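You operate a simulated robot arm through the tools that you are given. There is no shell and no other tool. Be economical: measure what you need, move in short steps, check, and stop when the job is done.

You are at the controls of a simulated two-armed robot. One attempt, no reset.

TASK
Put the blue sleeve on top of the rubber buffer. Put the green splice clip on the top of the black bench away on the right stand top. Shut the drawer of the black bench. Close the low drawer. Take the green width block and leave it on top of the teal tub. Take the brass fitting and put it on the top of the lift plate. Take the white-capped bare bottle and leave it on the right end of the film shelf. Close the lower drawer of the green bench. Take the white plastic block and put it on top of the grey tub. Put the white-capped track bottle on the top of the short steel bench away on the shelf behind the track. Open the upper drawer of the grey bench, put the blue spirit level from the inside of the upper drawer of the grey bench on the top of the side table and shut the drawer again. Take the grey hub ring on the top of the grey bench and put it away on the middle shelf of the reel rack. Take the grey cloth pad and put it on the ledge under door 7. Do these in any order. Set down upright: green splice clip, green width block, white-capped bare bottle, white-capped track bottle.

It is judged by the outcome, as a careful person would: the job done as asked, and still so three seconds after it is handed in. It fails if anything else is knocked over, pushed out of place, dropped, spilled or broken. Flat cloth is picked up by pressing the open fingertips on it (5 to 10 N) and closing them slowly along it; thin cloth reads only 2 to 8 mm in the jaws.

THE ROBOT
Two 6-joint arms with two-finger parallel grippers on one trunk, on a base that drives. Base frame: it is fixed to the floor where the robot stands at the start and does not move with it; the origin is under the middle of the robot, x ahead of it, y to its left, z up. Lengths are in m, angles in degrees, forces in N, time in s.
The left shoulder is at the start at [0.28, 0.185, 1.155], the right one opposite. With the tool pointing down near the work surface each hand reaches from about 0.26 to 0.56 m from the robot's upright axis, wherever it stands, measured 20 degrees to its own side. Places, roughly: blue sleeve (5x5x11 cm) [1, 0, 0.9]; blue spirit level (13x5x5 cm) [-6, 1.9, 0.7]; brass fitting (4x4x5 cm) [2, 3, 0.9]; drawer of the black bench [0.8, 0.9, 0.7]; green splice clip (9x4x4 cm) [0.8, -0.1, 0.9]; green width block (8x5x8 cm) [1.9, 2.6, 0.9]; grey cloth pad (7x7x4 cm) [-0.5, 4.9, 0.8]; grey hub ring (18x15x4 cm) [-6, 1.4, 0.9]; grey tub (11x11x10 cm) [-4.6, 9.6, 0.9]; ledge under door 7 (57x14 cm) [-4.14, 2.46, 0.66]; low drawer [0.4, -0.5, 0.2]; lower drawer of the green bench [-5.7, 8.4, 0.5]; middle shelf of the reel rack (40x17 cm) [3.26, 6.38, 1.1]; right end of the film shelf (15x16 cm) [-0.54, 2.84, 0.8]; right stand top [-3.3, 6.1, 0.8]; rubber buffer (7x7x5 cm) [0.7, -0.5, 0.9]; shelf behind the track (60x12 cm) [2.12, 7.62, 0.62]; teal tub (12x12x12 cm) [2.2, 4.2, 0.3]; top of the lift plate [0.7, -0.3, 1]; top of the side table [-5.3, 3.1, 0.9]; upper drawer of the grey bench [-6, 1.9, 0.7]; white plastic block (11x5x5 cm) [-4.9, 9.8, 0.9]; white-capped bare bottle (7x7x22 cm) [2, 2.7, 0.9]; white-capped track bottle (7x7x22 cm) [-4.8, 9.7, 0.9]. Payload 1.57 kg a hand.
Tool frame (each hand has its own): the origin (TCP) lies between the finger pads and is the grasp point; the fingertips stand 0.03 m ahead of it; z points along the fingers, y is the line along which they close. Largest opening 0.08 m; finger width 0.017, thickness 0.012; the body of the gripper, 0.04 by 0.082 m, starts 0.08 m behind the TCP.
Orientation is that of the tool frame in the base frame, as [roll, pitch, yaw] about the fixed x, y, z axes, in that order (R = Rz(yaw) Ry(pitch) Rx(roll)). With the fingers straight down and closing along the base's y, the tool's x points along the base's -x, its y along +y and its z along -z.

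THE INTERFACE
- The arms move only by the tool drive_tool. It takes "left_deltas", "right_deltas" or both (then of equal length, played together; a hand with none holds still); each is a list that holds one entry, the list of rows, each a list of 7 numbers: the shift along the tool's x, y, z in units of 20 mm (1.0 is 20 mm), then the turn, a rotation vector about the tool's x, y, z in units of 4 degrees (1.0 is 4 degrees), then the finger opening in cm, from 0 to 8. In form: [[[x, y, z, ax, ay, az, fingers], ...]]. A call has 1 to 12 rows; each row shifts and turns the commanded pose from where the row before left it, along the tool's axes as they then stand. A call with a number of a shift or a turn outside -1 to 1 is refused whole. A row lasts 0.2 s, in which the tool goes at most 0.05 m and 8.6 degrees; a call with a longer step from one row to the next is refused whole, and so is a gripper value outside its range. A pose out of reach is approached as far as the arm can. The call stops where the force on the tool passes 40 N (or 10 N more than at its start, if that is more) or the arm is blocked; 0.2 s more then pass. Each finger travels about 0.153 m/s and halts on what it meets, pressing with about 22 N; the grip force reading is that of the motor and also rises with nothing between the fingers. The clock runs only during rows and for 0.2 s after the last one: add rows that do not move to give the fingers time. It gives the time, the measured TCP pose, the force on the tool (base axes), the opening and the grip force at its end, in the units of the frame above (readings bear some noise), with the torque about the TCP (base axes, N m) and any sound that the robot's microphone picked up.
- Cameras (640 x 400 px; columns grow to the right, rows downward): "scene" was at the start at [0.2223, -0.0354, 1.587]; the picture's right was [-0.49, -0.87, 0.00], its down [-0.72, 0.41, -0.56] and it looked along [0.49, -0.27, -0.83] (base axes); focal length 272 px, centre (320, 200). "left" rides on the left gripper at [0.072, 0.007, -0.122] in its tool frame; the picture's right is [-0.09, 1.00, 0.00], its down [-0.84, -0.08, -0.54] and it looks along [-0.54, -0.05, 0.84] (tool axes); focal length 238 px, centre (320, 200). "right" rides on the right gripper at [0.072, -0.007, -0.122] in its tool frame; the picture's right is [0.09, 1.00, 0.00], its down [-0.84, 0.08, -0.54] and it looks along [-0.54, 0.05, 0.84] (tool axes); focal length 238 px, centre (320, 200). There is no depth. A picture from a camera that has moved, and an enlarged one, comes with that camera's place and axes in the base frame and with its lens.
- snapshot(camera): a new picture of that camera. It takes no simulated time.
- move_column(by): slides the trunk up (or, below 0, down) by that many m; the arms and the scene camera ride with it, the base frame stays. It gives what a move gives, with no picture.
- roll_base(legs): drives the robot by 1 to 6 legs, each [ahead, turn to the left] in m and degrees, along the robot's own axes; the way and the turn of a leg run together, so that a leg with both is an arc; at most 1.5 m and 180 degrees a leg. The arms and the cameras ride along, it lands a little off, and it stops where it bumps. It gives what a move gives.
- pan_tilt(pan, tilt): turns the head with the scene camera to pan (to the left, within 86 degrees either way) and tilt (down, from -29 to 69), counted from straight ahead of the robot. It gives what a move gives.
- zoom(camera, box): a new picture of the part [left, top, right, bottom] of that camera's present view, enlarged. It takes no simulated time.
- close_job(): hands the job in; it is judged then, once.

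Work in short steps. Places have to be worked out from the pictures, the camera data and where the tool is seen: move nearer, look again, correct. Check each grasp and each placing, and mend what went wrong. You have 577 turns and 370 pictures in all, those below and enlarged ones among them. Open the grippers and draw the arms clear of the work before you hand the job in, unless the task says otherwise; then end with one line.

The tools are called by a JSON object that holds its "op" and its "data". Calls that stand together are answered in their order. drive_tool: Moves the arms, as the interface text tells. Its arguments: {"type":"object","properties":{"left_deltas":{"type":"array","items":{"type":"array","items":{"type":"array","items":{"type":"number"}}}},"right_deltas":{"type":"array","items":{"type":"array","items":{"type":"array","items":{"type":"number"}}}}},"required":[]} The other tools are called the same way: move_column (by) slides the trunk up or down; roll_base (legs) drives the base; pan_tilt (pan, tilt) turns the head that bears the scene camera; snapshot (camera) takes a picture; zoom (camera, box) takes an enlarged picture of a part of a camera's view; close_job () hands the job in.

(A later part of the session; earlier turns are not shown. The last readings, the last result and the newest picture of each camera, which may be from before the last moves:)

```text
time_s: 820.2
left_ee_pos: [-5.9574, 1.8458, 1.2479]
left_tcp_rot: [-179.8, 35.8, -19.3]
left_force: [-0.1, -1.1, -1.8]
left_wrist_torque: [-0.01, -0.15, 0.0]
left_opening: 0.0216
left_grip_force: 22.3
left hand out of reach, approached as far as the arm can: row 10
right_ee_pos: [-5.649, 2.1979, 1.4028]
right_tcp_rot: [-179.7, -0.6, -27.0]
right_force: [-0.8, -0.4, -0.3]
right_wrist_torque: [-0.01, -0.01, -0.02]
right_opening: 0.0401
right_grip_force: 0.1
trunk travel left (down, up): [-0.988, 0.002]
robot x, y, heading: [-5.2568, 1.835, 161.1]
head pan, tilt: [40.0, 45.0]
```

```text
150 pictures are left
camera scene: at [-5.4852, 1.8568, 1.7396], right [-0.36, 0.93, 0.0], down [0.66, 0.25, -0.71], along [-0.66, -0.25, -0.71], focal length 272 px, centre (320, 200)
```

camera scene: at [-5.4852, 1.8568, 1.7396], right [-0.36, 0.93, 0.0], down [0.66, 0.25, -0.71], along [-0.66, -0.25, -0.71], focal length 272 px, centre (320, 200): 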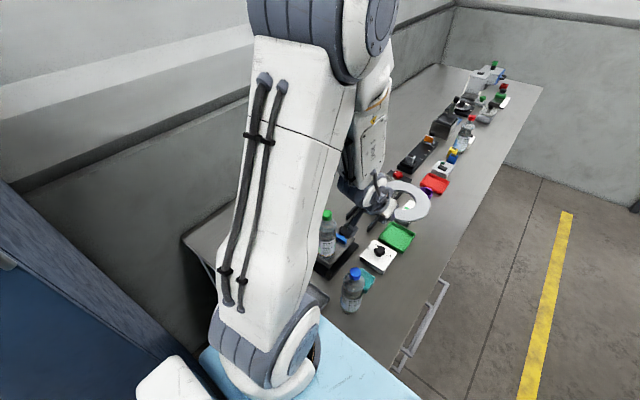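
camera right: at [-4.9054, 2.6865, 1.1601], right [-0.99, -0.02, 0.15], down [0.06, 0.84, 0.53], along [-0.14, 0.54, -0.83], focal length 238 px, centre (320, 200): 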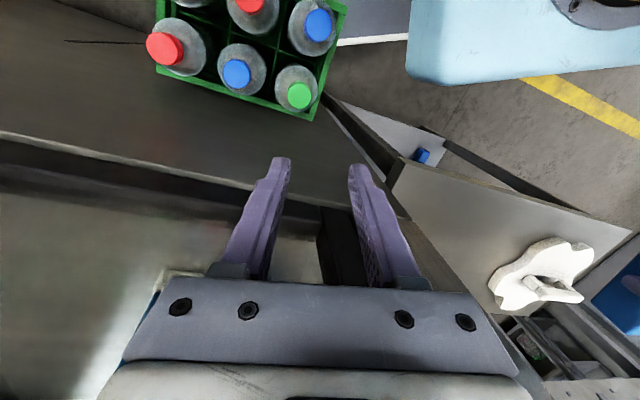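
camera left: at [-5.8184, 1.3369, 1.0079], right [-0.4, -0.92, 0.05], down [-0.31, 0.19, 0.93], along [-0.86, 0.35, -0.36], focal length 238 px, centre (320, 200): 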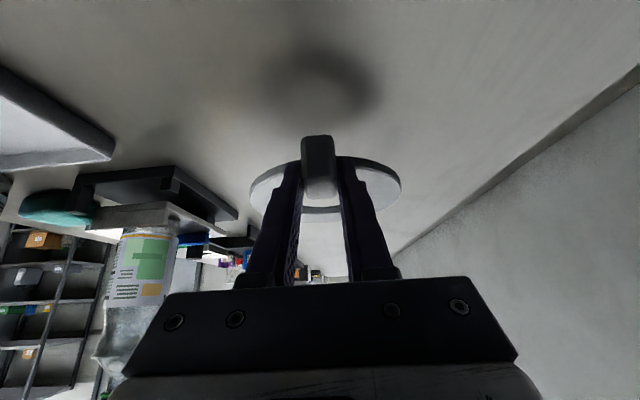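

The ring is secure. I'll back straight out along the locker, then pull the arm in for travel.

{"op": "roll_base", "data": {"legs": [[-0.5, 0], [-0.48, 0]]}}

{"op": "drive_tool", "data": {"left_deltas": [[[0.81, -0.5, -0.59, 0, 0, 0, 0], [0.81, -0.5, -0.59, 0, 0, 0, 0], [0.81, -0.5, -0.59, 0, 0, 0, 0], [0.81, -0.5, -0.59, 0, 0, 0, 0], [0.81, -0.5, -0.59, 0, 0, 0, 0], [0.81, -0.5, -0.59, 0, 0, 0, 0], [0, -0.5, 0, 0, 0, 0, 0]]]}}

{"op": "pan_tilt", "data": {"pan": -30, "tilt": 30}}

{"op": "snapshot", "data": {"camera": "scene"}}

```text
time_s: 825.7
left_ee_pos: [-5.0253, 1.5212, 1.249]
left_tcp_rot: [-179.7, 35.8, -19.2]
left_force: [0.3, 0.2, -2.0]
left_wrist_torque: [-0.05, -0.08, 0.0]
left_opening: 0.0214
left_grip_force: 22.1
right_ee_pos: [-4.7178, 1.8765, 1.4023]
right_tcp_rot: [-179.8, -0.6, -27.0]
right_force: [0.2, -0.6, -1.0]
right_wrist_torque: [0.03, 0.03, 0.03]
right_opening: 0.0399
right_grip_force: 0.1
trunk travel left (down, up): [-0.988, 0.002]
robot x, y, heading: [-4.3299, 1.5116, 160.9]
head pan, tilt: [40.0, 45.0]
```

```text
time_s: 827.3
left_ee_pos: [-5.0173, 1.52, 1.2477]
left_tcp_rot: [-179.6, 35.8, -19.2]
left_force: [-1.2, -0.9, -2.0]
left_wrist_torque: [-0.05, -0.11, 0.02]
left_opening: 0.0215
left_grip_force: 21.8
left hand out of reach, approached as far as the arm can: row 1, 2, 3, 4, 5, 6, 7
right_ee_pos: [-4.7187, 1.8761, 1.4022]
right_tcp_rot: [-179.7, -0.6, -27.1]
right_force: [-0.5, -0.2, -0.1]
right_wrist_torque: [0.02, -0.02, 0.0]
right_opening: 0.04
right_grip_force: 0.2
trunk travel left (down, up): [-0.988, 0.002]
robot x, y, heading: [-4.3292, 1.5104, 161.2]
head pan, tilt: [40.0, 45.0]
```

```text
time_s: 828.7
left_ee_pos: [-5.0179, 1.5203, 1.2478]
left_tcp_rot: [-179.7, 35.6, -19.3]
left_force: [-0.3, 0.3, -1.9]
left_wrist_torque: [-0.04, -0.08, -0.02]
left_opening: 0.0216
left_grip_force: 21.5
right_ee_pos: [-4.7178, 1.8766, 1.402]
right_tcp_rot: [-179.8, -0.6, -27.0]
right_force: [0.2, -0.3, -0.2]
right_wrist_torque: [0.05, -0.04, 0.0]
right_opening: 0.04
right_grip_force: 0.1
trunk travel left (down, up): [-0.988, 0.002]
robot x, y, heading: [-4.3233, 1.5081, 160.9]
head pan, tilt: [-30.0, 30.0]
```

```text
149 pictures are left
camera scene: at [-4.5373, 1.6319, 1.7622], right [0.76, 0.65, 0.0], down [0.33, -0.38, -0.87], along [-0.57, 0.65, -0.5], focal length 272 px, centre (320, 200)
```

scene: 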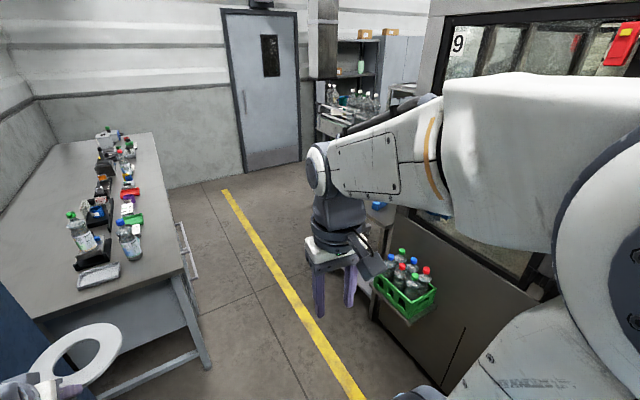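

{"op": "drive_tool", "data": {"left_deltas": [[[0, 0, 0, 0, 1, 0, 0], [0, 0, 0, 0, 1, 0, 0], [0, 0, 0, 0, 1, 0, 0], [0, 0, 0, 0, 1, 0, 0], [0, 0, 0, 0, 1, 0, 0], [0, 0, 0, 0, 1, 0, 0], [0, 0, 0, 0, 1, 0, 0], [0, 0, 0, 0, 1, 0, 0], [0, 0, 0, 0, 1, 0, 0]]]}}

```text
time_s: 830.7
left_ee_pos: [-5.0167, 1.5376, 1.2495]
left_tcp_rot: [-175.2, 20.1, -20.0]
left_force: [0.4, -0.1, -1.5]
left_wrist_torque: [0.0, -0.1, -0.01]
left_opening: 0.0217
left_grip_force: 21.9
left hand out of reach, approached as far as the arm can: row 3, 4, 5, 6, 7, 9
right_ee_pos: [-4.7176, 1.876, 1.4022]
right_tcp_rot: [-179.7, -0.5, -27.0]
right_force: [-0.6, -0.2, 0.6]
right_wrist_torque: [0.01, 0.02, -0.03]
right_opening: 0.0401
right_grip_force: 0.1
trunk travel left (down, up): [-0.988, 0.002]
robot x, y, heading: [-4.3265, 1.5099, 161.0]
head pan, tilt: [-30.0, 30.0]
```

{"op": "drive_tool", "data": {"left_deltas": [[[-1, 0.3, 0, 0, 0.5, 0, 0], [-1, 0.3, 0, 0, 0.5, 0, 0], [-1, 0.3, 0, 0, 0, 0, 0], [0, 0, 0, 0, 0, 0, 0]]]}}

{"op": "snapshot", "data": {"camera": "left"}}

```text
time_s: 831.7
left_ee_pos: [-5.0789, 1.5389, 1.2662]
left_tcp_rot: [-175.2, 16.2, -20.2]
left_force: [0.7, -1.0, -2.5]
left_wrist_torque: [-0.06, -0.12, 0.0]
left_opening: 0.0215
left_grip_force: 22.0
right_ee_pos: [-4.718, 1.876, 1.4019]
right_tcp_rot: [-179.8, -0.6, -27.0]
right_force: [-0.8, 0.8, -0.4]
right_wrist_torque: [0.0, -0.02, -0.01]
right_opening: 0.0399
right_grip_force: 0.0
trunk travel left (down, up): [-0.988, 0.002]
robot x, y, heading: [-4.327, 1.5119, 160.9]
head pan, tilt: [-30.0, 30.0]
```

```text
148 pictures are left
camera left: at [-4.9884, 1.4875, 1.3654], right [-0.45, -0.89, -0.05], down [-0.6, 0.26, 0.76], along [-0.66, 0.37, -0.65], focal length 238 px, centre (320, 200)
```

left: 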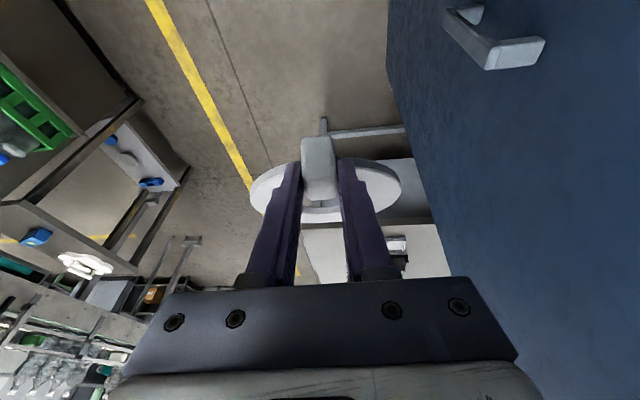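

The ring is still held, so I'll turn right in two steps (clear of the machine) and head back out through the passage.

{"op": "roll_base", "data": {"legs": [[0, -80], [0, -77], [1.05, 0]]}}

{"op": "pan_tilt", "data": {"pan": 0, "tilt": 20}}

{"op": "snapshot", "data": {"camera": "scene"}}

```text
time_s: 834.6
left_ee_pos: [-4.6645, 2.181, 1.266]
left_tcp_rot: [-175.0, 16.2, -81.6]
left_force: [1.0, -0.2, -0.2]
left_wrist_torque: [-0.1, 0.03, 0.02]
left_opening: 0.0217
left_grip_force: 21.9
right_ee_pos: [-4.1979, 2.0282, 1.4041]
right_tcp_rot: [-179.6, -0.4, -88.4]
right_force: [0.5, 0.3, 0.6]
right_wrist_torque: [-0.04, 0.0, 0.01]
right_opening: 0.0398
right_grip_force: 0.0
trunk travel left (down, up): [-0.988, 0.002]
robot x, y, heading: [-4.3059, 1.5174, 98.0]
head pan, tilt: [-30.0, 30.0]
stopped in leg 1: the robot was blocked; the commanded pose is now the measured one
```

```text
time_s: 835.5
left_ee_pos: [-4.6658, 2.1818, 1.2662]
left_tcp_rot: [-175.0, 16.2, -81.5]
left_force: [-0.3, -0.4, -1.0]
left_wrist_torque: [-0.07, -0.03, 0.05]
left_opening: 0.0214
left_grip_force: 21.8
right_ee_pos: [-4.1999, 2.0279, 1.4026]
right_tcp_rot: [-179.7, -0.3, -88.4]
right_force: [-0.2, 0.0, 0.7]
right_wrist_torque: [-0.01, 0.03, 0.0]
right_opening: 0.0401
right_grip_force: 0.0
trunk travel left (down, up): [-0.988, 0.002]
robot x, y, heading: [-4.3074, 1.5129, 97.9]
head pan, tilt: [0.0, 20.0]
```

```text
147 pictures are left
camera scene: at [-4.3415, 1.7656, 1.7783], right [0.99, 0.14, 0.0], down [0.05, -0.34, -0.94], along [-0.13, 0.93, -0.34], focal length 272 px, centre (320, 200)
```

scene: 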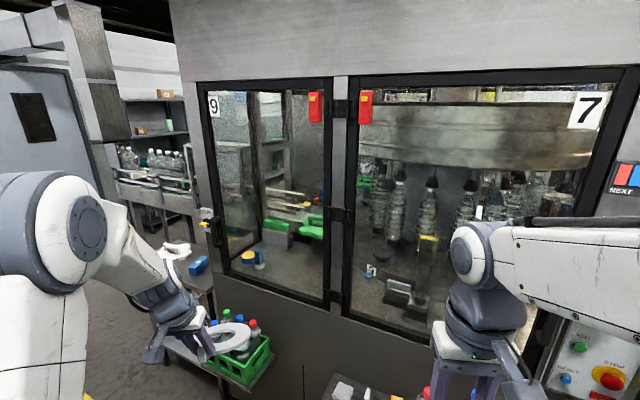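

The rear touched the sink bench. I'll move forward 0.15 m, pull the left arm in (wrist upright) to shrink the swing, and then continue the turn.

{"op": "roll_base", "data": {"legs": [[0.14, 0]]}}

{"op": "drive_tool", "data": {"left_deltas": [[[0, 0, 0.5, -0.6, 1, 0, 0], [0, 0, 0.5, -0.6, 1, 0, 0], [0, 0, 0.5, 0, 1, 0, 0], [0, 0, 0.5, 0, 1, 0, 0], [1, 0, 0.5, 0, 0, 0, 0], [1, 0, 0, 0, 0, 0, 0], [1, 0, 0, 0, 0, 0, 0], [1, 0, 0, 0, 0, 0, 0], [1, 0, 0, 0, 0, 0, 0], [1, 0, 0, 0, 0, 0, 0], [1, 0, 0, 0, 0, 0, 0], [1, 0, 0, 0, 0, 0, 0]]]}}

{"op": "snapshot", "data": {"camera": "left"}}

```text
time_s: 836.9
left_ee_pos: [-4.6881, 2.3211, 1.2653]
left_tcp_rot: [-175.0, 16.1, -81.4]
left_force: [0.5, 0.5, -0.5]
left_wrist_torque: [-0.08, -0.02, -0.01]
left_opening: 0.0214
left_grip_force: 21.5
right_ee_pos: [-4.2206, 2.169, 1.4033]
right_tcp_rot: [-179.6, -0.4, -88.2]
right_force: [0.0, -1.0, 0.6]
right_wrist_torque: [-0.03, -0.02, -0.02]
right_opening: 0.0399
right_grip_force: 0.1
trunk travel left (down, up): [-0.988, 0.002]
robot x, y, heading: [-4.3266, 1.655, 98.2]
head pan, tilt: [0.0, 20.0]
```

```text
time_s: 839.5
left_ee_pos: [-4.665, 2.1681, 1.217]
left_tcp_rot: [-179.8, 0.1, -81.8]
left_force: [0.1, -0.5, -1.1]
left_wrist_torque: [-0.06, 0.01, 0.02]
left_opening: 0.0216
left_grip_force: 21.7
right_ee_pos: [-4.2198, 2.1669, 1.4023]
right_tcp_rot: [-179.7, -0.4, -88.2]
right_force: [-0.2, -0.2, 0.0]
right_wrist_torque: [-0.01, -0.01, 0.03]
right_opening: 0.0399
right_grip_force: 0.0
trunk travel left (down, up): [-0.988, 0.002]
robot x, y, heading: [-4.3236, 1.6539, 98.1]
head pan, tilt: [0.0, 20.0]
```

```text
146 pictures are left
camera left: at [-4.6625, 2.0947, 1.341], right [-1.0, -0.05, 0.0], down [-0.04, 0.84, 0.54], along [-0.03, 0.54, -0.84], focal length 238 px, centre (320, 200)
```

left: 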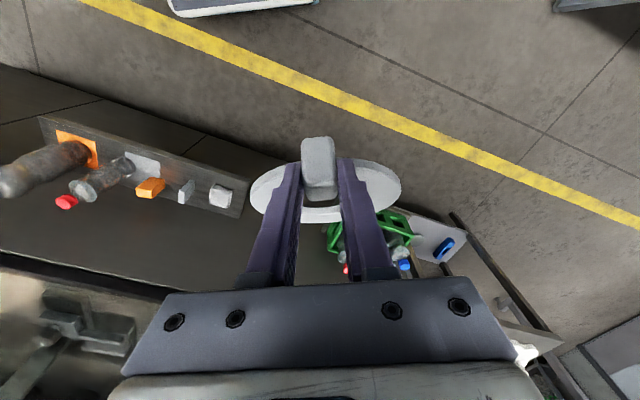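

{"op": "roll_base", "data": {"legs": [[0, -45], [0, -48]]}}

{"op": "snapshot", "data": {"camera": "scene"}}

```text
time_s: 844.1
left_ee_pos: [-3.7932, 1.9592, 1.2178]
left_tcp_rot: [-179.9, 0.1, -175.3]
left_force: [-0.6, 0.3, -0.9]
left_wrist_torque: [0.04, 0.07, 0.0]
left_opening: 0.0217
left_grip_force: 21.7
right_ee_pos: [-3.8223, 1.5176, 1.4027]
right_tcp_rot: [-179.6, -0.3, 178.0]
right_force: [0.6, -0.7, 0.3]
right_wrist_torque: [0.0, 0.02, -0.02]
right_opening: 0.0399
right_grip_force: 0.0
trunk travel left (down, up): [-0.988, 0.002]
robot x, y, heading: [-4.3274, 1.6523, 4.7]
head pan, tilt: [0.0, 20.0]
```

```text
145 pictures are left
camera scene: at [-4.0736, 1.674, 1.7783], right [0.08, -1.0, 0.0], down [-0.34, -0.03, -0.94], along [0.94, 0.07, -0.34], focal length 272 px, centre (320, 200)
```

scene: 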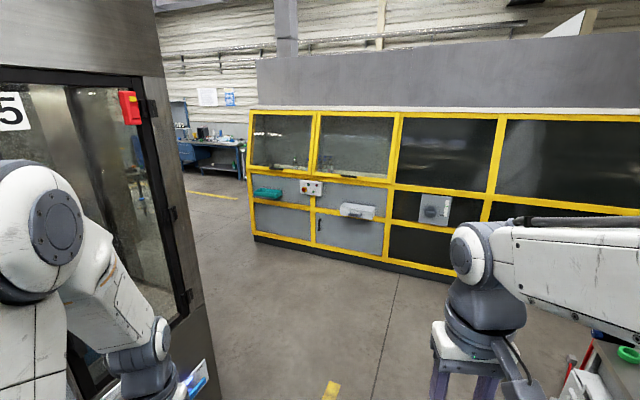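

{"op": "roll_base", "data": {"legs": [[0, -7], [1.05, 0], [0, 20], [0.8, 0]]}}

{"op": "snapshot", "data": {"camera": "scene"}}

```text
time_s: 855.0
left_ee_pos: [-2.0659, 2.2495, 1.2175]
left_tcp_rot: [-179.9, 0.2, -163.0]
left_force: [-0.3, 0.5, -1.4]
left_wrist_torque: [-0.02, 0.08, -0.01]
left_opening: 0.0218
left_grip_force: 22.0
right_ee_pos: [-1.9984, 1.8104, 1.4039]
right_tcp_rot: [-179.5, -0.4, -169.5]
right_force: [0.2, -1.2, -0.4]
right_wrist_torque: [-0.03, 0.0, 0.0]
right_opening: 0.0401
right_grip_force: 0.1
trunk travel left (down, up): [-0.988, 0.002]
robot x, y, heading: [-2.5237, 1.8347, 17.2]
head pan, tilt: [0.0, 20.0]
```

```text
144 pictures are left
camera scene: at [-2.279, 1.9099, 1.7783], right [0.29, -0.96, 0.0], down [-0.33, -0.1, -0.94], along [0.9, 0.27, -0.34], focal length 272 px, centre (320, 200)
```

scene: 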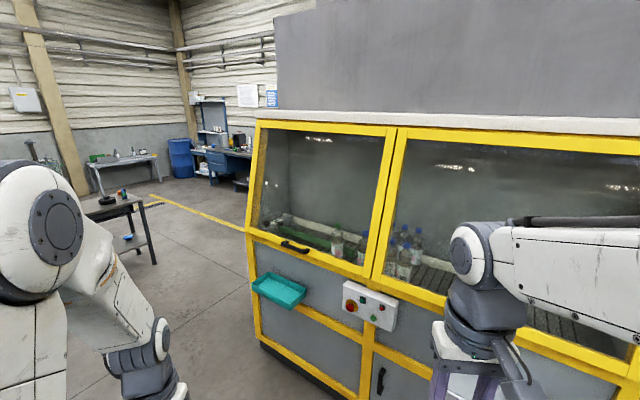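

{"op": "roll_base", "data": {"legs": [[0, 29], [1.3, 0], [0, 8], [1.2, 0], [0, -50], [1.05, 0]]}}

{"op": "roll_base", "data": {"legs": [[0, 68], [0.9, 0], [0.9, 0]]}}

{"op": "snapshot", "data": {"camera": "scene"}}

```text
time_s: 876.8
left_ee_pos: [0.6439, 4.2419, 1.2176]
left_tcp_rot: [-179.9, 0.1, -173.0]
left_force: [0.6, 0.3, -1.4]
left_wrist_torque: [-0.01, 0.06, 0.0]
left_opening: 0.0217
left_grip_force: 22.3
right_ee_pos: [0.6338, 3.7958, 1.4027]
right_tcp_rot: [-179.6, -0.4, -179.4]
right_force: [-0.6, 0.0, 1.0]
right_wrist_torque: [-0.01, -0.03, -0.03]
right_opening: 0.0401
right_grip_force: 0.1
trunk travel left (down, up): [-0.988, 0.002]
robot x, y, heading: [0.1246, 3.916, 7.2]
head pan, tilt: [0.0, 20.0]
```

```text
time_s: 888.7
left_ee_pos: [0.4527, 6.243, 1.2163]
left_tcp_rot: [-179.8, 0.1, -104.9]
left_force: [-0.3, 0.5, -1.5]
left_wrist_torque: [-0.06, 0.06, 0.02]
left_opening: 0.0215
left_grip_force: 21.9
right_ee_pos: [0.862, 6.0678, 1.4042]
right_tcp_rot: [-179.6, -0.4, -111.3]
right_force: [-1.0, 0.0, -1.1]
right_wrist_torque: [0.01, 0.0, -0.01]
right_opening: 0.0402
right_grip_force: 0.1
trunk travel left (down, up): [-0.988, 0.002]
robot x, y, heading: [0.5644, 5.6361, 74.9]
head pan, tilt: [0.0, 20.0]
```

```text
143 pictures are left
camera scene: at [0.6283, 5.8816, 1.7783], right [0.97, -0.26, 0.0], down [-0.09, -0.33, -0.94], along [0.24, 0.91, -0.34], focal length 272 px, centre (320, 200)
```

scene: 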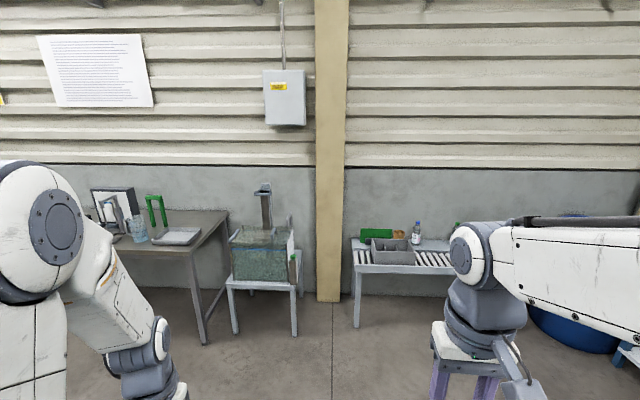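

{"op": "pan_tilt", "data": {"pan": -55, "tilt": 20}}

{"op": "snapshot", "data": {"camera": "scene"}}

```text
time_s: 890.0
left_ee_pos: [0.4528, 6.2426, 1.2157]
left_tcp_rot: [-179.9, 0.0, -104.9]
left_force: [-0.4, 0.2, -1.9]
left_wrist_torque: [-0.1, 0.04, -0.03]
left_opening: 0.0215
left_grip_force: 21.6
right_ee_pos: [0.8613, 6.0674, 1.4031]
right_tcp_rot: [-179.7, -0.4, -111.3]
right_force: [0.2, -0.6, 0.1]
right_wrist_torque: [0.03, 0.0, -0.02]
right_opening: 0.0403
right_grip_force: 0.1
trunk travel left (down, up): [-0.988, 0.002]
robot x, y, heading: [0.5643, 5.6392, 74.9]
head pan, tilt: [-55.0, 20.0]
```

```text
142 pictures are left
camera scene: at [0.6917, 5.8235, 1.7783], right [0.34, -0.94, 0.0], down [-0.32, -0.12, -0.94], along [0.88, 0.32, -0.34], focal length 272 px, centre (320, 200)
```

scene: 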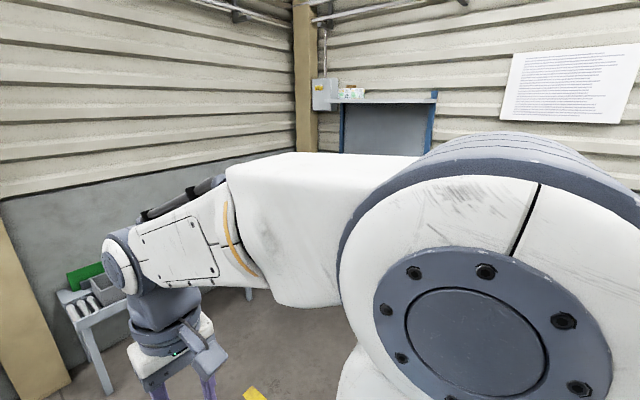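

{"op": "roll_base", "data": {"legs": [[0, -58]]}}

{"op": "pan_tilt", "data": {"pan": 0, "tilt": 20}}

{"op": "snapshot", "data": {"camera": "scene"}}

```text
time_s: 892.9
left_ee_pos: [1.0164, 6.0515, 1.2172]
left_tcp_rot: [-179.9, 0.1, -162.8]
left_force: [0.3, -0.5, -1.8]
left_wrist_torque: [-0.02, 0.07, 0.01]
left_opening: 0.0215
left_grip_force: 22.1
right_ee_pos: [1.0863, 5.6125, 1.4018]
right_tcp_rot: [-179.6, -0.4, -169.3]
right_force: [-0.2, 0.1, -0.1]
right_wrist_torque: [0.0, 0.0, -0.03]
right_opening: 0.0401
right_grip_force: 0.1
trunk travel left (down, up): [-0.988, 0.002]
robot x, y, heading: [0.5593, 5.642, 16.8]
head pan, tilt: [-55.0, 20.0]
```

```text
time_s: 894.2
left_ee_pos: [1.0163, 6.0499, 1.2177]
left_tcp_rot: [-179.9, 0.0, -162.8]
left_force: [0.8, -0.3, -2.0]
left_wrist_torque: [-0.03, 0.11, -0.06]
left_opening: 0.0213
left_grip_force: 21.8
right_ee_pos: [1.086, 5.6125, 1.4033]
right_tcp_rot: [-179.6, -0.4, -169.3]
right_force: [-0.9, -0.4, 0.2]
right_wrist_torque: [-0.01, 0.01, 0.02]
right_opening: 0.0401
right_grip_force: 0.0
trunk travel left (down, up): [-0.988, 0.002]
robot x, y, heading: [0.5612, 5.64, 17.3]
head pan, tilt: [0.0, 20.0]
```

```text
141 pictures are left
camera scene: at [0.8052, 5.7108, 1.7783], right [0.29, -0.96, 0.0], down [-0.33, -0.1, -0.94], along [0.9, 0.27, -0.34], focal length 272 px, centre (320, 200)
```

scene: 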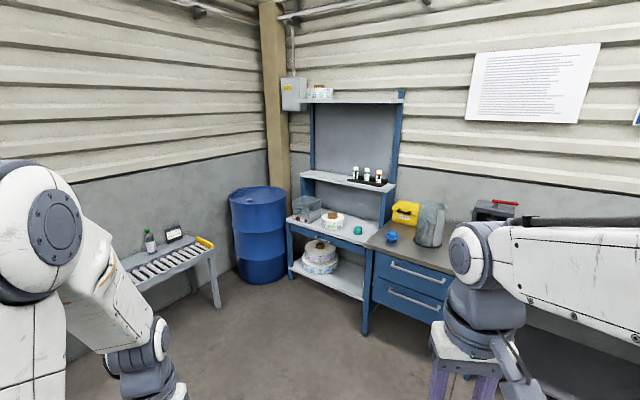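

The middle shelf of the reel rack is clear on its left part, with plenty of headroom. I'll drive to stand in front of it at n≈0, l≈6.94 and face it.

{"op": "roll_base", "data": {"legs": [[0, 12], [0.95, 0], [0.9, 0], [0, -47]]}}

{"op": "pan_tilt", "data": {"pan": 5, "tilt": 30}}

{"op": "snapshot", "data": {"camera": "scene"}}

```text
time_s: 906.4
left_ee_pos: [2.786, 6.6376, 1.217]
left_tcp_rot: [-179.9, 0.1, 162.8]
left_force: [-0.5, -0.4, -1.4]
left_wrist_torque: [0.02, 0.06, 0.05]
left_opening: 0.0214
left_grip_force: 22.0
right_ee_pos: [2.5957, 6.2372, 1.403]
right_tcp_rot: [-179.6, -0.4, 156.3]
right_force: [-0.1, -0.9, -0.6]
right_wrist_torque: [-0.02, 0.01, -0.02]
right_opening: 0.0404
right_grip_force: 0.1
trunk travel left (down, up): [-0.988, 0.002]
robot x, y, heading: [2.1805, 6.5536, -17.8]
head pan, tilt: [0.0, 20.0]
```

```text
time_s: 907.2
left_ee_pos: [2.7868, 6.6384, 1.217]
left_tcp_rot: [-179.9, -0.1, 162.7]
left_force: [-0.6, 1.3, -1.4]
left_wrist_torque: [0.0, 0.05, -0.03]
left_opening: 0.0212
left_grip_force: 21.9
right_ee_pos: [2.5948, 6.2377, 1.4039]
right_tcp_rot: [-179.5, -0.4, 156.3]
right_force: [-0.1, -0.7, 0.6]
right_wrist_torque: [0.04, 0.01, -0.02]
right_opening: 0.04
right_grip_force: 0.0
trunk travel left (down, up): [-0.988, 0.002]
robot x, y, heading: [2.1795, 6.556, -17.4]
head pan, tilt: [5.0, 30.0]
```

```text
140 pictures are left
camera scene: at [2.4188, 6.4859, 1.7623], right [-0.22, -0.98, 0.0], down [-0.49, 0.11, -0.87], along [0.85, -0.19, -0.5], focal length 272 px, centre (320, 200)
```

scene: 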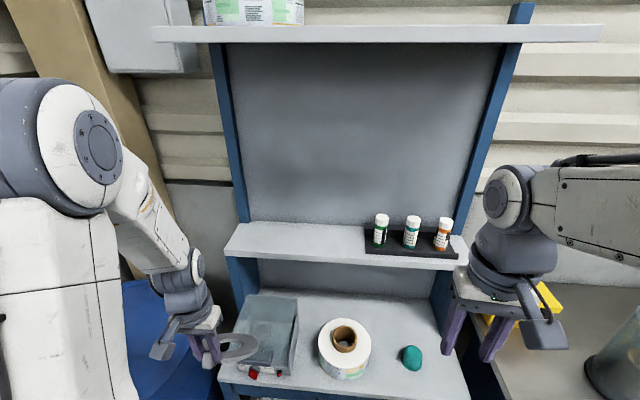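

The target ring centre is about (3.265,6.40), so the hand goes to (3.181,6.429). I'll tilt the wrist 36° to level the ring and advance at z≈1.25.

{"op": "drive_tool", "data": {"left_deltas": [[[-1, 0, -0.3, 0, -1, 0, 0], [-1, 0, -0.3, 0, -1, 0, 0], [-1, 0, -0.3, 0, -1, 0, 0], [-1, 0, 0, 0, -1, 0, 0], [-1, 0, 0, 0, -1, 0, 0], [0, 0, 0, 0, -1, 0, 0], [0, 0, 0, 0, -1, 0, 0], [0, 0, 0, 0, -1, 0, 0], [0, 0, 0, 0, -1, 0, 0], [0, 0, 0, 0, 0, 0, 0]]]}}

{"op": "snapshot", "data": {"camera": "scene"}}

```text
time_s: 909.4
left_ee_pos: [2.8738, 6.5969, 1.2476]
left_tcp_rot: [-176.7, 26.1, 162.8]
left_force: [-0.9, -0.1, -1.0]
left_wrist_torque: [0.01, 0.04, 0.0]
left_opening: 0.0217
left_grip_force: 22.3
left hand out of reach, approached as far as the arm can: row 7, 9
right_ee_pos: [2.5947, 6.2367, 1.4035]
right_tcp_rot: [-179.6, -0.4, 156.3]
right_force: [-0.8, -0.3, -0.1]
right_wrist_torque: [0.0, -0.02, -0.03]
right_opening: 0.0399
right_grip_force: 0.1
trunk travel left (down, up): [-0.988, 0.002]
robot x, y, heading: [2.1782, 6.5535, -17.8]
head pan, tilt: [5.0, 30.0]
```

```text
139 pictures are left
camera scene: at [2.4188, 6.4859, 1.7623], right [-0.22, -0.98, 0.0], down [-0.49, 0.11, -0.87], along [0.85, -0.19, -0.5], focal length 272 px, centre (320, 200)
```

scene: 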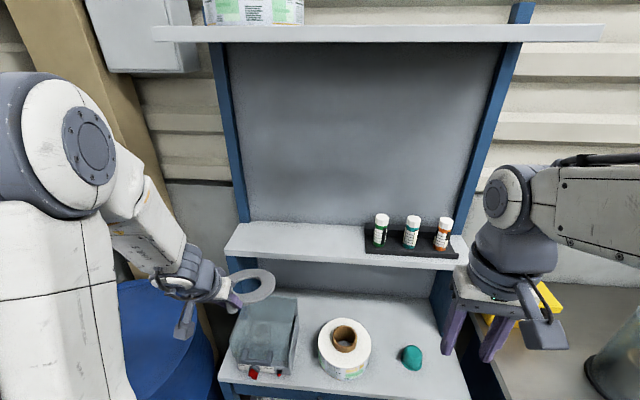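

{"op": "drive_tool", "data": {"left_deltas": [[[-0.81, -0.2, 0.59, 0, 0, 0, 0], [-0.81, -0.2, 0.59, 0, 0, 0, 0], [-0.81, -0.2, 0.59, 0, 0, 0, 0], [-0.81, -0.2, 0.59, 0, 0, 0, 0], [-0.81, -0.2, 0.59, 0, 0, 0, 0], [-0.81, -0.2, 0.59, 0, 0, 0, 0], [0, 0, 0, 0, 0, 0, 0]]]}}

{"op": "snapshot", "data": {"camera": "left"}}

```text
time_s: 911.0
left_ee_pos: [2.9793, 6.5341, 1.2277]
left_tcp_rot: [-176.6, 26.1, 162.9]
left_force: [1.0, -0.2, -1.4]
left_wrist_torque: [0.03, 0.14, 0.02]
left_opening: 0.0214
left_grip_force: 21.8
right_ee_pos: [2.5944, 6.2373, 1.4026]
right_tcp_rot: [-179.6, -0.3, 156.3]
right_force: [-0.3, -0.3, 0.4]
right_wrist_torque: [-0.02, 0.05, 0.0]
right_opening: 0.0403
right_grip_force: 0.1
trunk travel left (down, up): [-0.988, 0.002]
robot x, y, heading: [2.1787, 6.551, -17.8]
head pan, tilt: [5.0, 30.0]
```

```text
138 pictures are left
camera left: at [2.8699, 6.5813, 1.3078], right [0.4, 0.92, -0.01], down [0.48, -0.2, 0.86], along [0.78, -0.35, -0.51], focal length 238 px, centre (320, 200)
```

left: 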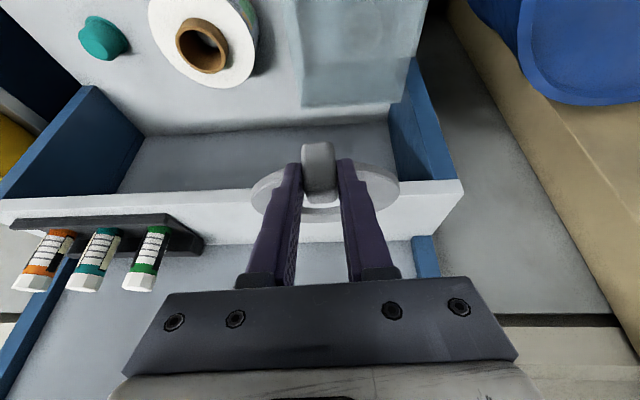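

{"op": "drive_tool", "data": {"left_deltas": [[[0, 0, 0, -0.85, -0.85, 0, 0], [0, 0, 0, 0, -0.85, 0, 0], [0, 0, 0, 0, -0.8, 0, 0], [-0.9, -0.3, 0.66, 0, 0, 0, 0], [-0.9, -0.3, 0.66, 0, 0, 0, 0], [-0.9, -0.3, 0.66, 0, 0, 0, 0], [-0.9, -0.3, 0.66, 0, 0, 0, 0], [-0.9, -0.3, 0.66, 0, 0, 0, 0], [-0.9, -0.3, 0.66, 0, 0, 0, 0], [-0.9, -0.25, 0.66, 0, 0, 0, 0], [-0.9, 0, 0.66, 0, 0, 0, 0], [0, 0, 0, 0, 0, 0, 0]]]}}

{"op": "snapshot", "data": {"camera": "left"}}

{"op": "snapshot", "data": {"camera": "scene"}}

```text
time_s: 913.6
left_ee_pos: [3.1379, 6.4511, 1.2059]
left_tcp_rot: [178.6, 29.3, 162.8]
left_force: [0.1, -0.6, -2.0]
left_wrist_torque: [0.0, 0.14, 0.02]
left_opening: 0.0213
left_grip_force: 21.8
left hand out of reach, approached as far as the arm can: row 2, 3
right_ee_pos: [2.5944, 6.2378, 1.4034]
right_tcp_rot: [-179.6, -0.4, 156.3]
right_force: [0.0, 0.3, 0.2]
right_wrist_torque: [0.03, 0.0, 0.01]
right_opening: 0.0401
right_grip_force: 0.0
trunk travel left (down, up): [-0.988, 0.002]
robot x, y, heading: [2.1824, 6.5552, -17.5]
head pan, tilt: [5.0, 30.0]
```

```text
137 pictures are left
camera left: at [3.0201, 6.4904, 1.2797], right [0.36, 0.93, 0.07], down [0.42, -0.22, 0.88], along [0.83, -0.29, -0.47], focal length 238 px, centre (320, 200)
```

left: 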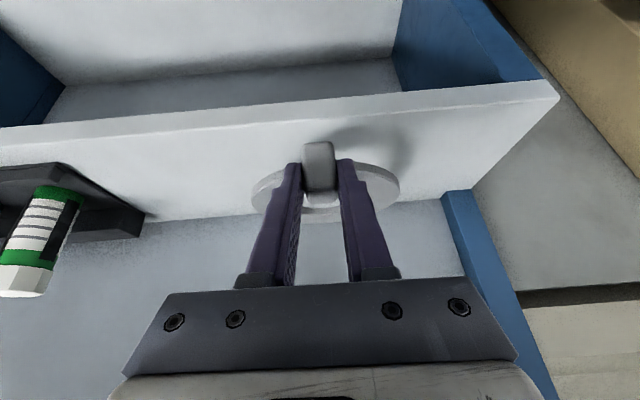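

```text
136 pictures are left
camera scene: at [2.419, 6.4858, 1.7622], right [-0.22, -0.98, 0.0], down [-0.49, 0.11, -0.87], along [0.85, -0.19, -0.5], focal length 272 px, centre (320, 200)
```

scene: 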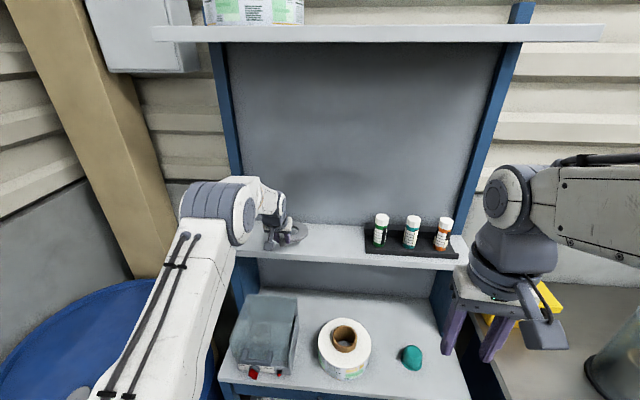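

{"op": "drive_tool", "data": {"left_deltas": [[[-0.8, -0.1, 0.59, 0.35, -0.85, 0, 0], [-0.8, -0.1, 0.59, 0, -0.85, 0, 0], [-0.4, -0.1, 0.3, 0, 0, 0, 0], [0.3, 0, 0.4, 0, 0, 0, 0], [0, 0, 0, 0, 0, 0, 0]]]}}

{"op": "snapshot", "data": {"camera": "left"}}

```text
time_s: 914.8
left_ee_pos: [3.1834, 6.4334, 1.19]
left_tcp_rot: [180.0, 36.1, 162.9]
left_force: [-0.1, -0.1, -1.9]
left_wrist_torque: [0.08, 0.09, 0.0]
left_opening: 0.0216
left_grip_force: 21.8
right_ee_pos: [2.5955, 6.2375, 1.4033]
right_tcp_rot: [-179.6, -0.4, 156.2]
right_force: [-0.6, -0.3, 0.8]
right_wrist_torque: [0.01, -0.01, -0.02]
right_opening: 0.04
right_grip_force: 0.0
trunk travel left (down, up): [-0.988, 0.002]
robot x, y, heading: [2.1778, 6.5574, -17.5]
head pan, tilt: [5.0, 30.0]
```

```text
135 pictures are left
camera left: at [3.0593, 6.4763, 1.249], right [0.36, 0.93, 0.05], down [0.32, -0.18, 0.93], along [0.88, -0.32, -0.36], focal length 238 px, centre (320, 200)
```

left: 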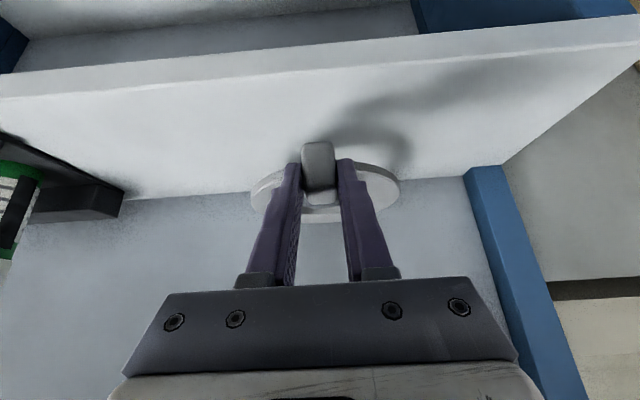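

{"op": "drive_tool", "data": {"left_deltas": [[[-0.81, 0, 0.59, 0, 0, 0, 0], [0.44, 0, 0.6, 0, 0, 0, 0], [0.44, 0, 0.6, 0, 0, 0, 0], [0.3, 0, 0.4, 0, 0, 0, 0], [0.12, 0, 0.16, 0, 0, 0, 0], [0.12, 0, 0.16, 0, 0, 0, 0], [0, 0, 0, 0, 0, 0, 0]]]}}

```text
time_s: 916.4
left_ee_pos: [3.2019, 6.4272, 1.1414]
left_tcp_rot: [-180.0, 36.1, 162.9]
left_force: [-9.2, 3.7, 0.4]
left_wrist_torque: [0.0, -0.06, 0.08]
left_opening: 0.0218
left_grip_force: 22.5
right_ee_pos: [2.5953, 6.2382, 1.403]
right_tcp_rot: [-179.6, -0.4, 156.4]
right_force: [-0.3, -0.5, -0.6]
right_wrist_torque: [-0.03, -0.01, 0.0]
right_opening: 0.0401
right_grip_force: 0.1
trunk travel left (down, up): [-0.988, 0.002]
robot x, y, heading: [2.1793, 6.552, -17.3]
head pan, tilt: [5.0, 30.0]
```

A light backward force suggests the ring touched the back panel. I'll pull back 1 cm and lower.

{"op": "drive_tool", "data": {"left_deltas": [[[0.45, 0, -0.33, 0, 0, 0, 0], [0.12, 0, 0.16, 0, 0, 0, 0], [0.12, 0, 0.16, 0, 0, 0, 0], [0.1, 0, 0.12, 0, 0, 0, 0], [0, 0, 0, 0, 0, 0, 0]]]}}

{"op": "snapshot", "data": {"camera": "left"}}

```text
time_s: 917.6
left_ee_pos: [3.1919, 6.4293, 1.1376]
left_tcp_rot: [179.9, 36.7, 162.9]
left_force: [-0.9, -0.4, 18.1]
left_wrist_torque: [0.04, 0.18, 0.0]
left_opening: 0.0215
left_grip_force: 22.4
right_ee_pos: [2.5932, 6.2381, 1.4041]
right_tcp_rot: [-179.5, -0.4, 156.3]
right_force: [0.3, -0.7, -0.2]
right_wrist_torque: [0.0, -0.03, 0.0]
right_opening: 0.0398
right_grip_force: 0.0
trunk travel left (down, up): [-0.988, 0.002]
robot x, y, heading: [2.1763, 6.556, -17.9]
head pan, tilt: [5.0, 30.0]
```

```text
134 pictures are left
camera left: at [3.0687, 6.4728, 1.1943], right [0.36, 0.93, 0.06], down [0.31, -0.18, 0.93], along [0.88, -0.32, -0.35], focal length 238 px, centre (320, 200)
```

left: 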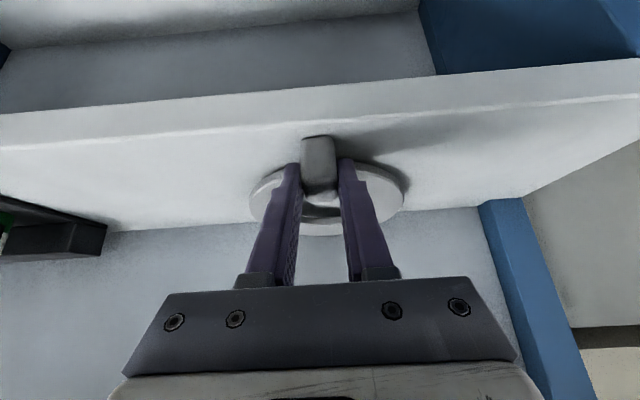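

The ring rests on the shelf. I'll release and back out along the tool axis.

{"op": "drive_tool", "data": {"left_deltas": [[[0, 0, 0, 0, 0, 0, 2.8], [0, 0, 0, 0, 0, 0, 4], [0, 0, 0, 0, 0, 0, 5], [0, 0, 0, 0, 0, 0, 5], [0, 0, -0.5, 0, 0, 0, 5], [0, 0, -1, 0, 0, 0, 5], [0, 0, -1, 0, 0, 0, 5], [0, 0, -1, 0, 0, 0, 5], [0, 0, -1, 0, 0, 0, 5], [0, 0, -1, 0, 0, 0, 5]]]}}

{"op": "snapshot", "data": {"camera": "scene"}}

```text
time_s: 919.8
left_ee_pos: [3.1291, 6.4486, 1.2208]
left_tcp_rot: [180.0, 36.1, 162.9]
left_force: [-0.4, -0.3, 0.0]
left_wrist_torque: [0.0, 0.01, -0.01]
left_opening: 0.0499
left_grip_force: 0.0
right_ee_pos: [2.5942, 6.2369, 1.4041]
right_tcp_rot: [-179.6, -0.4, 156.3]
right_force: [0.2, -0.2, 0.3]
right_wrist_torque: [-0.01, 0.01, -0.02]
right_opening: 0.0399
right_grip_force: 0.1
trunk travel left (down, up): [-0.988, 0.002]
robot x, y, heading: [2.1755, 6.5569, -17.8]
head pan, tilt: [5.0, 30.0]
```

```text
133 pictures are left
camera scene: at [2.4187, 6.4859, 1.7623], right [-0.22, -0.98, 0.0], down [-0.49, 0.11, -0.87], along [0.85, -0.19, -0.5], focal length 272 px, centre (320, 200)
```

scene: 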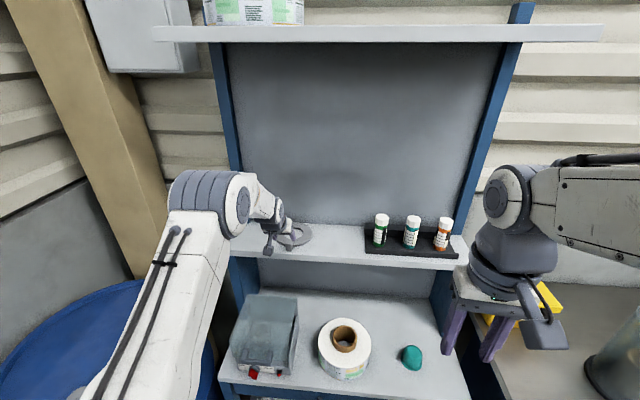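

The ring is on the middle shelf. I'll retract the arm, back away and turn towards the green bench area in the west.

{"op": "drive_tool", "data": {"left_deltas": [[[0.81, 0, -0.59, 0, 0, 0, 5], [0.81, 0, -0.59, 0, 0, 0, 5], [0.81, 0, -0.59, 0, 0, 0, 5], [0.81, 0, -0.59, 0, 0, 0, 5], [0.81, 0, -0.59, 0, 1, 0, 5], [0.81, 0, -0.5, 0, 1, 0, 5], [0.81, 0, -0.4, 0, 1, 0, 4], [0.81, 0, -0.3, 0, 1, 0, 4], [0.9, 0, -0.2, 0, 1, 0, 4], [0.9, 0, 0, 0, 1, 0, 4], [0.9, 0, 0, 0, 1, 0, 4], [0.9, 0, 0, 0, 1, 0, 4]]]}}

{"op": "zoom", "data": {"camera": "scene", "box": [200, 180, 480, 300]}}

{"op": "roll_base", "data": {"legs": [[-0.35, 0], [0, -90], [0, -85]]}}

{"op": "pan_tilt", "data": {"pan": 0, "tilt": 20}}

{"op": "snapshot", "data": {"camera": "scene"}}

```text
time_s: 922.4
left_ee_pos: [2.9141, 6.5149, 1.2055]
left_tcp_rot: [-180.0, 4.0, 162.9]
left_force: [1.1, 0.5, -0.6]
left_wrist_torque: [-0.03, 0.0, 0.01]
left_opening: 0.0398
left_grip_force: 0.0
right_ee_pos: [2.5941, 6.2369, 1.4034]
right_tcp_rot: [-179.6, -0.4, 156.2]
right_force: [-0.8, 0.3, -0.2]
right_wrist_torque: [0.01, 0.0, -0.03]
right_opening: 0.04
right_grip_force: 0.0
trunk travel left (down, up): [-0.988, 0.002]
robot x, y, heading: [2.1782, 6.5528, -17.5]
head pan, tilt: [5.0, 30.0]
```

```text
2.29 times, centred on (340, 240) of scene
camera zoom: at [2.4188, 6.4859, 1.7623], right [-0.22, -0.98, 0.0], down [-0.49, 0.11, -0.87], along [0.85, -0.19, -0.5], focal length 623 px, centre (274, 109)
```

zoom: 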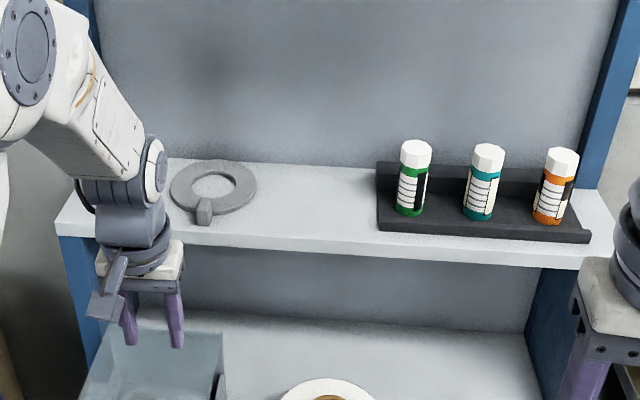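

```text
time_s: 932.1
left_ee_pos: [1.0998, 6.6181, 1.2051]
left_tcp_rot: [-180.0, 4.3, -10.6]
left_force: [-0.1, 0.0, 0.2]
left_wrist_torque: [-0.06, 0.02, -0.01]
left_opening: 0.0399
left_grip_force: 0.0
right_ee_pos: [1.3845, 6.9297, 1.4027]
right_tcp_rot: [-179.7, -0.4, -17.2]
right_force: [-0.4, 0.1, 0.2]
right_wrist_torque: [-0.03, 0.0, 0.01]
right_opening: 0.0403
right_grip_force: 0.1
trunk travel left (down, up): [-0.988, 0.002]
robot x, y, heading: [1.8337, 6.6597, 169.0]
head pan, tilt: [5.0, 30.0]
```

```text
time_s: 932.8
left_ee_pos: [1.0999, 6.6181, 1.203]
left_tcp_rot: [-180.0, 4.1, -10.7]
left_force: [0.5, 0.2, 0.5]
left_wrist_torque: [0.02, -0.02, 0.01]
left_opening: 0.0403
left_grip_force: 0.1
right_ee_pos: [1.3844, 6.9291, 1.4033]
right_tcp_rot: [-179.5, -0.4, -17.2]
right_force: [-0.4, 0.4, 0.1]
right_wrist_torque: [-0.01, -0.01, 0.0]
right_opening: 0.0397
right_grip_force: 0.1
trunk travel left (down, up): [-0.988, 0.002]
robot x, y, heading: [1.8318, 6.663, 169.0]
head pan, tilt: [0.0, 20.0]
```

```text
131 pictures are left
camera scene: at [1.5877, 6.7102, 1.7783], right [0.19, 0.98, 0.0], down [0.34, -0.07, -0.94], along [-0.92, 0.18, -0.34], focal length 272 px, centre (320, 200)
```

scene: 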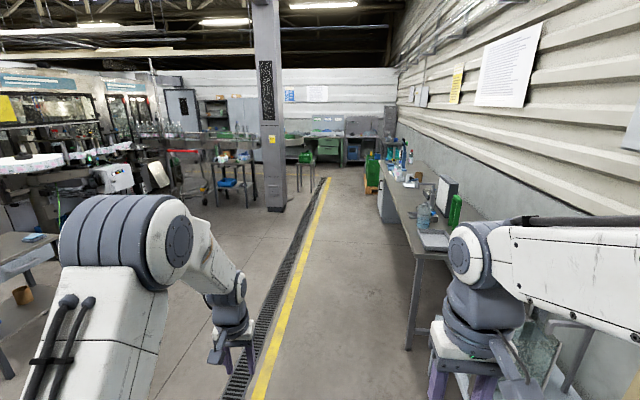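

The aisle along the yellow line is clear to the green bench. I'll drive about 5.2 m along it.

{"op": "roll_base", "data": {"legs": [[1.4, -1], [1.4, 0], [1.4, 0], [1.0, 0]]}}

{"op": "snapshot", "data": {"camera": "scene"}}

```text
time_s: 957.6
left_ee_pos: [-3.9698, 7.7249, 1.2057]
left_tcp_rot: [179.9, 4.2, -12.3]
left_force: [-1.0, -0.1, 0.1]
left_wrist_torque: [-0.03, -0.04, 0.05]
left_opening: 0.04
left_grip_force: 0.0
right_ee_pos: [-3.6742, 8.0281, 1.4035]
right_tcp_rot: [-179.7, -0.4, -18.9]
right_force: [0.1, 0.0, 0.0]
right_wrist_torque: [-0.01, 0.01, -0.05]
right_opening: 0.0398
right_grip_force: 0.1
trunk travel left (down, up): [-0.988, 0.002]
robot x, y, heading: [-3.2335, 7.7423, 167.3]
head pan, tilt: [0.0, 20.0]
```

```text
130 pictures are left
camera scene: at [-3.4778, 7.8106, 1.7793], right [0.22, 0.98, -0.01], down [0.33, -0.08, -0.94], along [-0.92, 0.21, -0.34], focal length 272 px, centre (320, 200)
```

scene: 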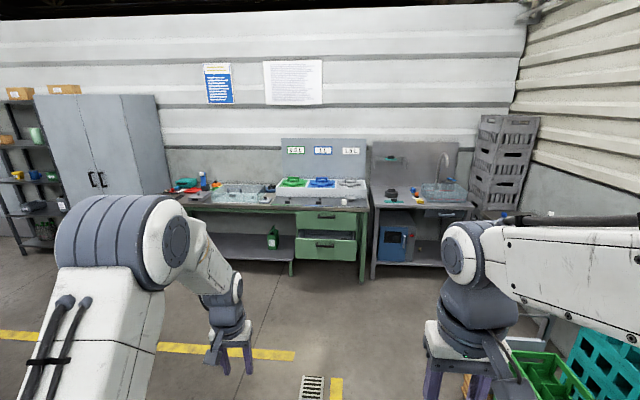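

The green bench is ahead with its lower drawer partly open. I'll drive up to it and lower the trunk to look.

{"op": "roll_base", "data": {"legs": [[0, -6], [0.8, 0], [0.8, 0]]}}

{"op": "pan_tilt", "data": {"pan": 5, "tilt": 50}}

{"op": "snapshot", "data": {"camera": "scene"}}

```text
time_s: 966.3
left_ee_pos: [-5.475, 8.3326, 1.2041]
left_tcp_rot: [-179.8, 4.0, -19.1]
left_force: [-0.7, 0.4, 0.0]
left_wrist_torque: [-0.01, -0.01, 0.01]
left_opening: 0.04
left_grip_force: 0.1
right_ee_pos: [-5.1463, 8.598, 1.4046]
right_tcp_rot: [-179.3, -0.5, -25.7]
right_force: [0.4, 0.0, 0.0]
right_wrist_torque: [-0.02, 0.02, -0.03]
right_opening: 0.04
right_grip_force: 0.1
trunk travel left (down, up): [-0.988, 0.002]
robot x, y, heading: [-4.7376, 8.2732, 160.3]
head pan, tilt: [0.0, 20.0]
```

```text
time_s: 967.3
left_ee_pos: [-5.4723, 8.3312, 1.2049]
left_tcp_rot: [-179.8, 4.3, -19.0]
left_force: [-0.2, -0.5, -0.3]
left_wrist_torque: [-0.02, -0.01, 0.01]
left_opening: 0.0399
left_grip_force: 0.0
right_ee_pos: [-5.1441, 8.5971, 1.4056]
right_tcp_rot: [-179.4, -0.2, -25.8]
right_force: [0.5, 0.1, 0.8]
right_wrist_torque: [-0.01, 0.0, 0.0]
right_opening: 0.0398
right_grip_force: 0.1
trunk travel left (down, up): [-0.988, 0.002]
robot x, y, heading: [-4.7386, 8.2723, 160.3]
head pan, tilt: [5.0, 50.0]
```

```text
129 pictures are left
camera scene: at [-4.9673, 8.3468, 1.733], right [0.25, 0.97, 0.0], down [0.74, -0.19, -0.64], along [-0.62, 0.16, -0.77], focal length 272 px, centre (320, 200)
```

scene: 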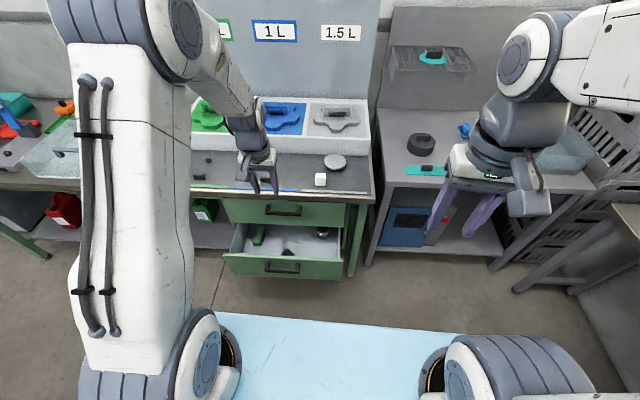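

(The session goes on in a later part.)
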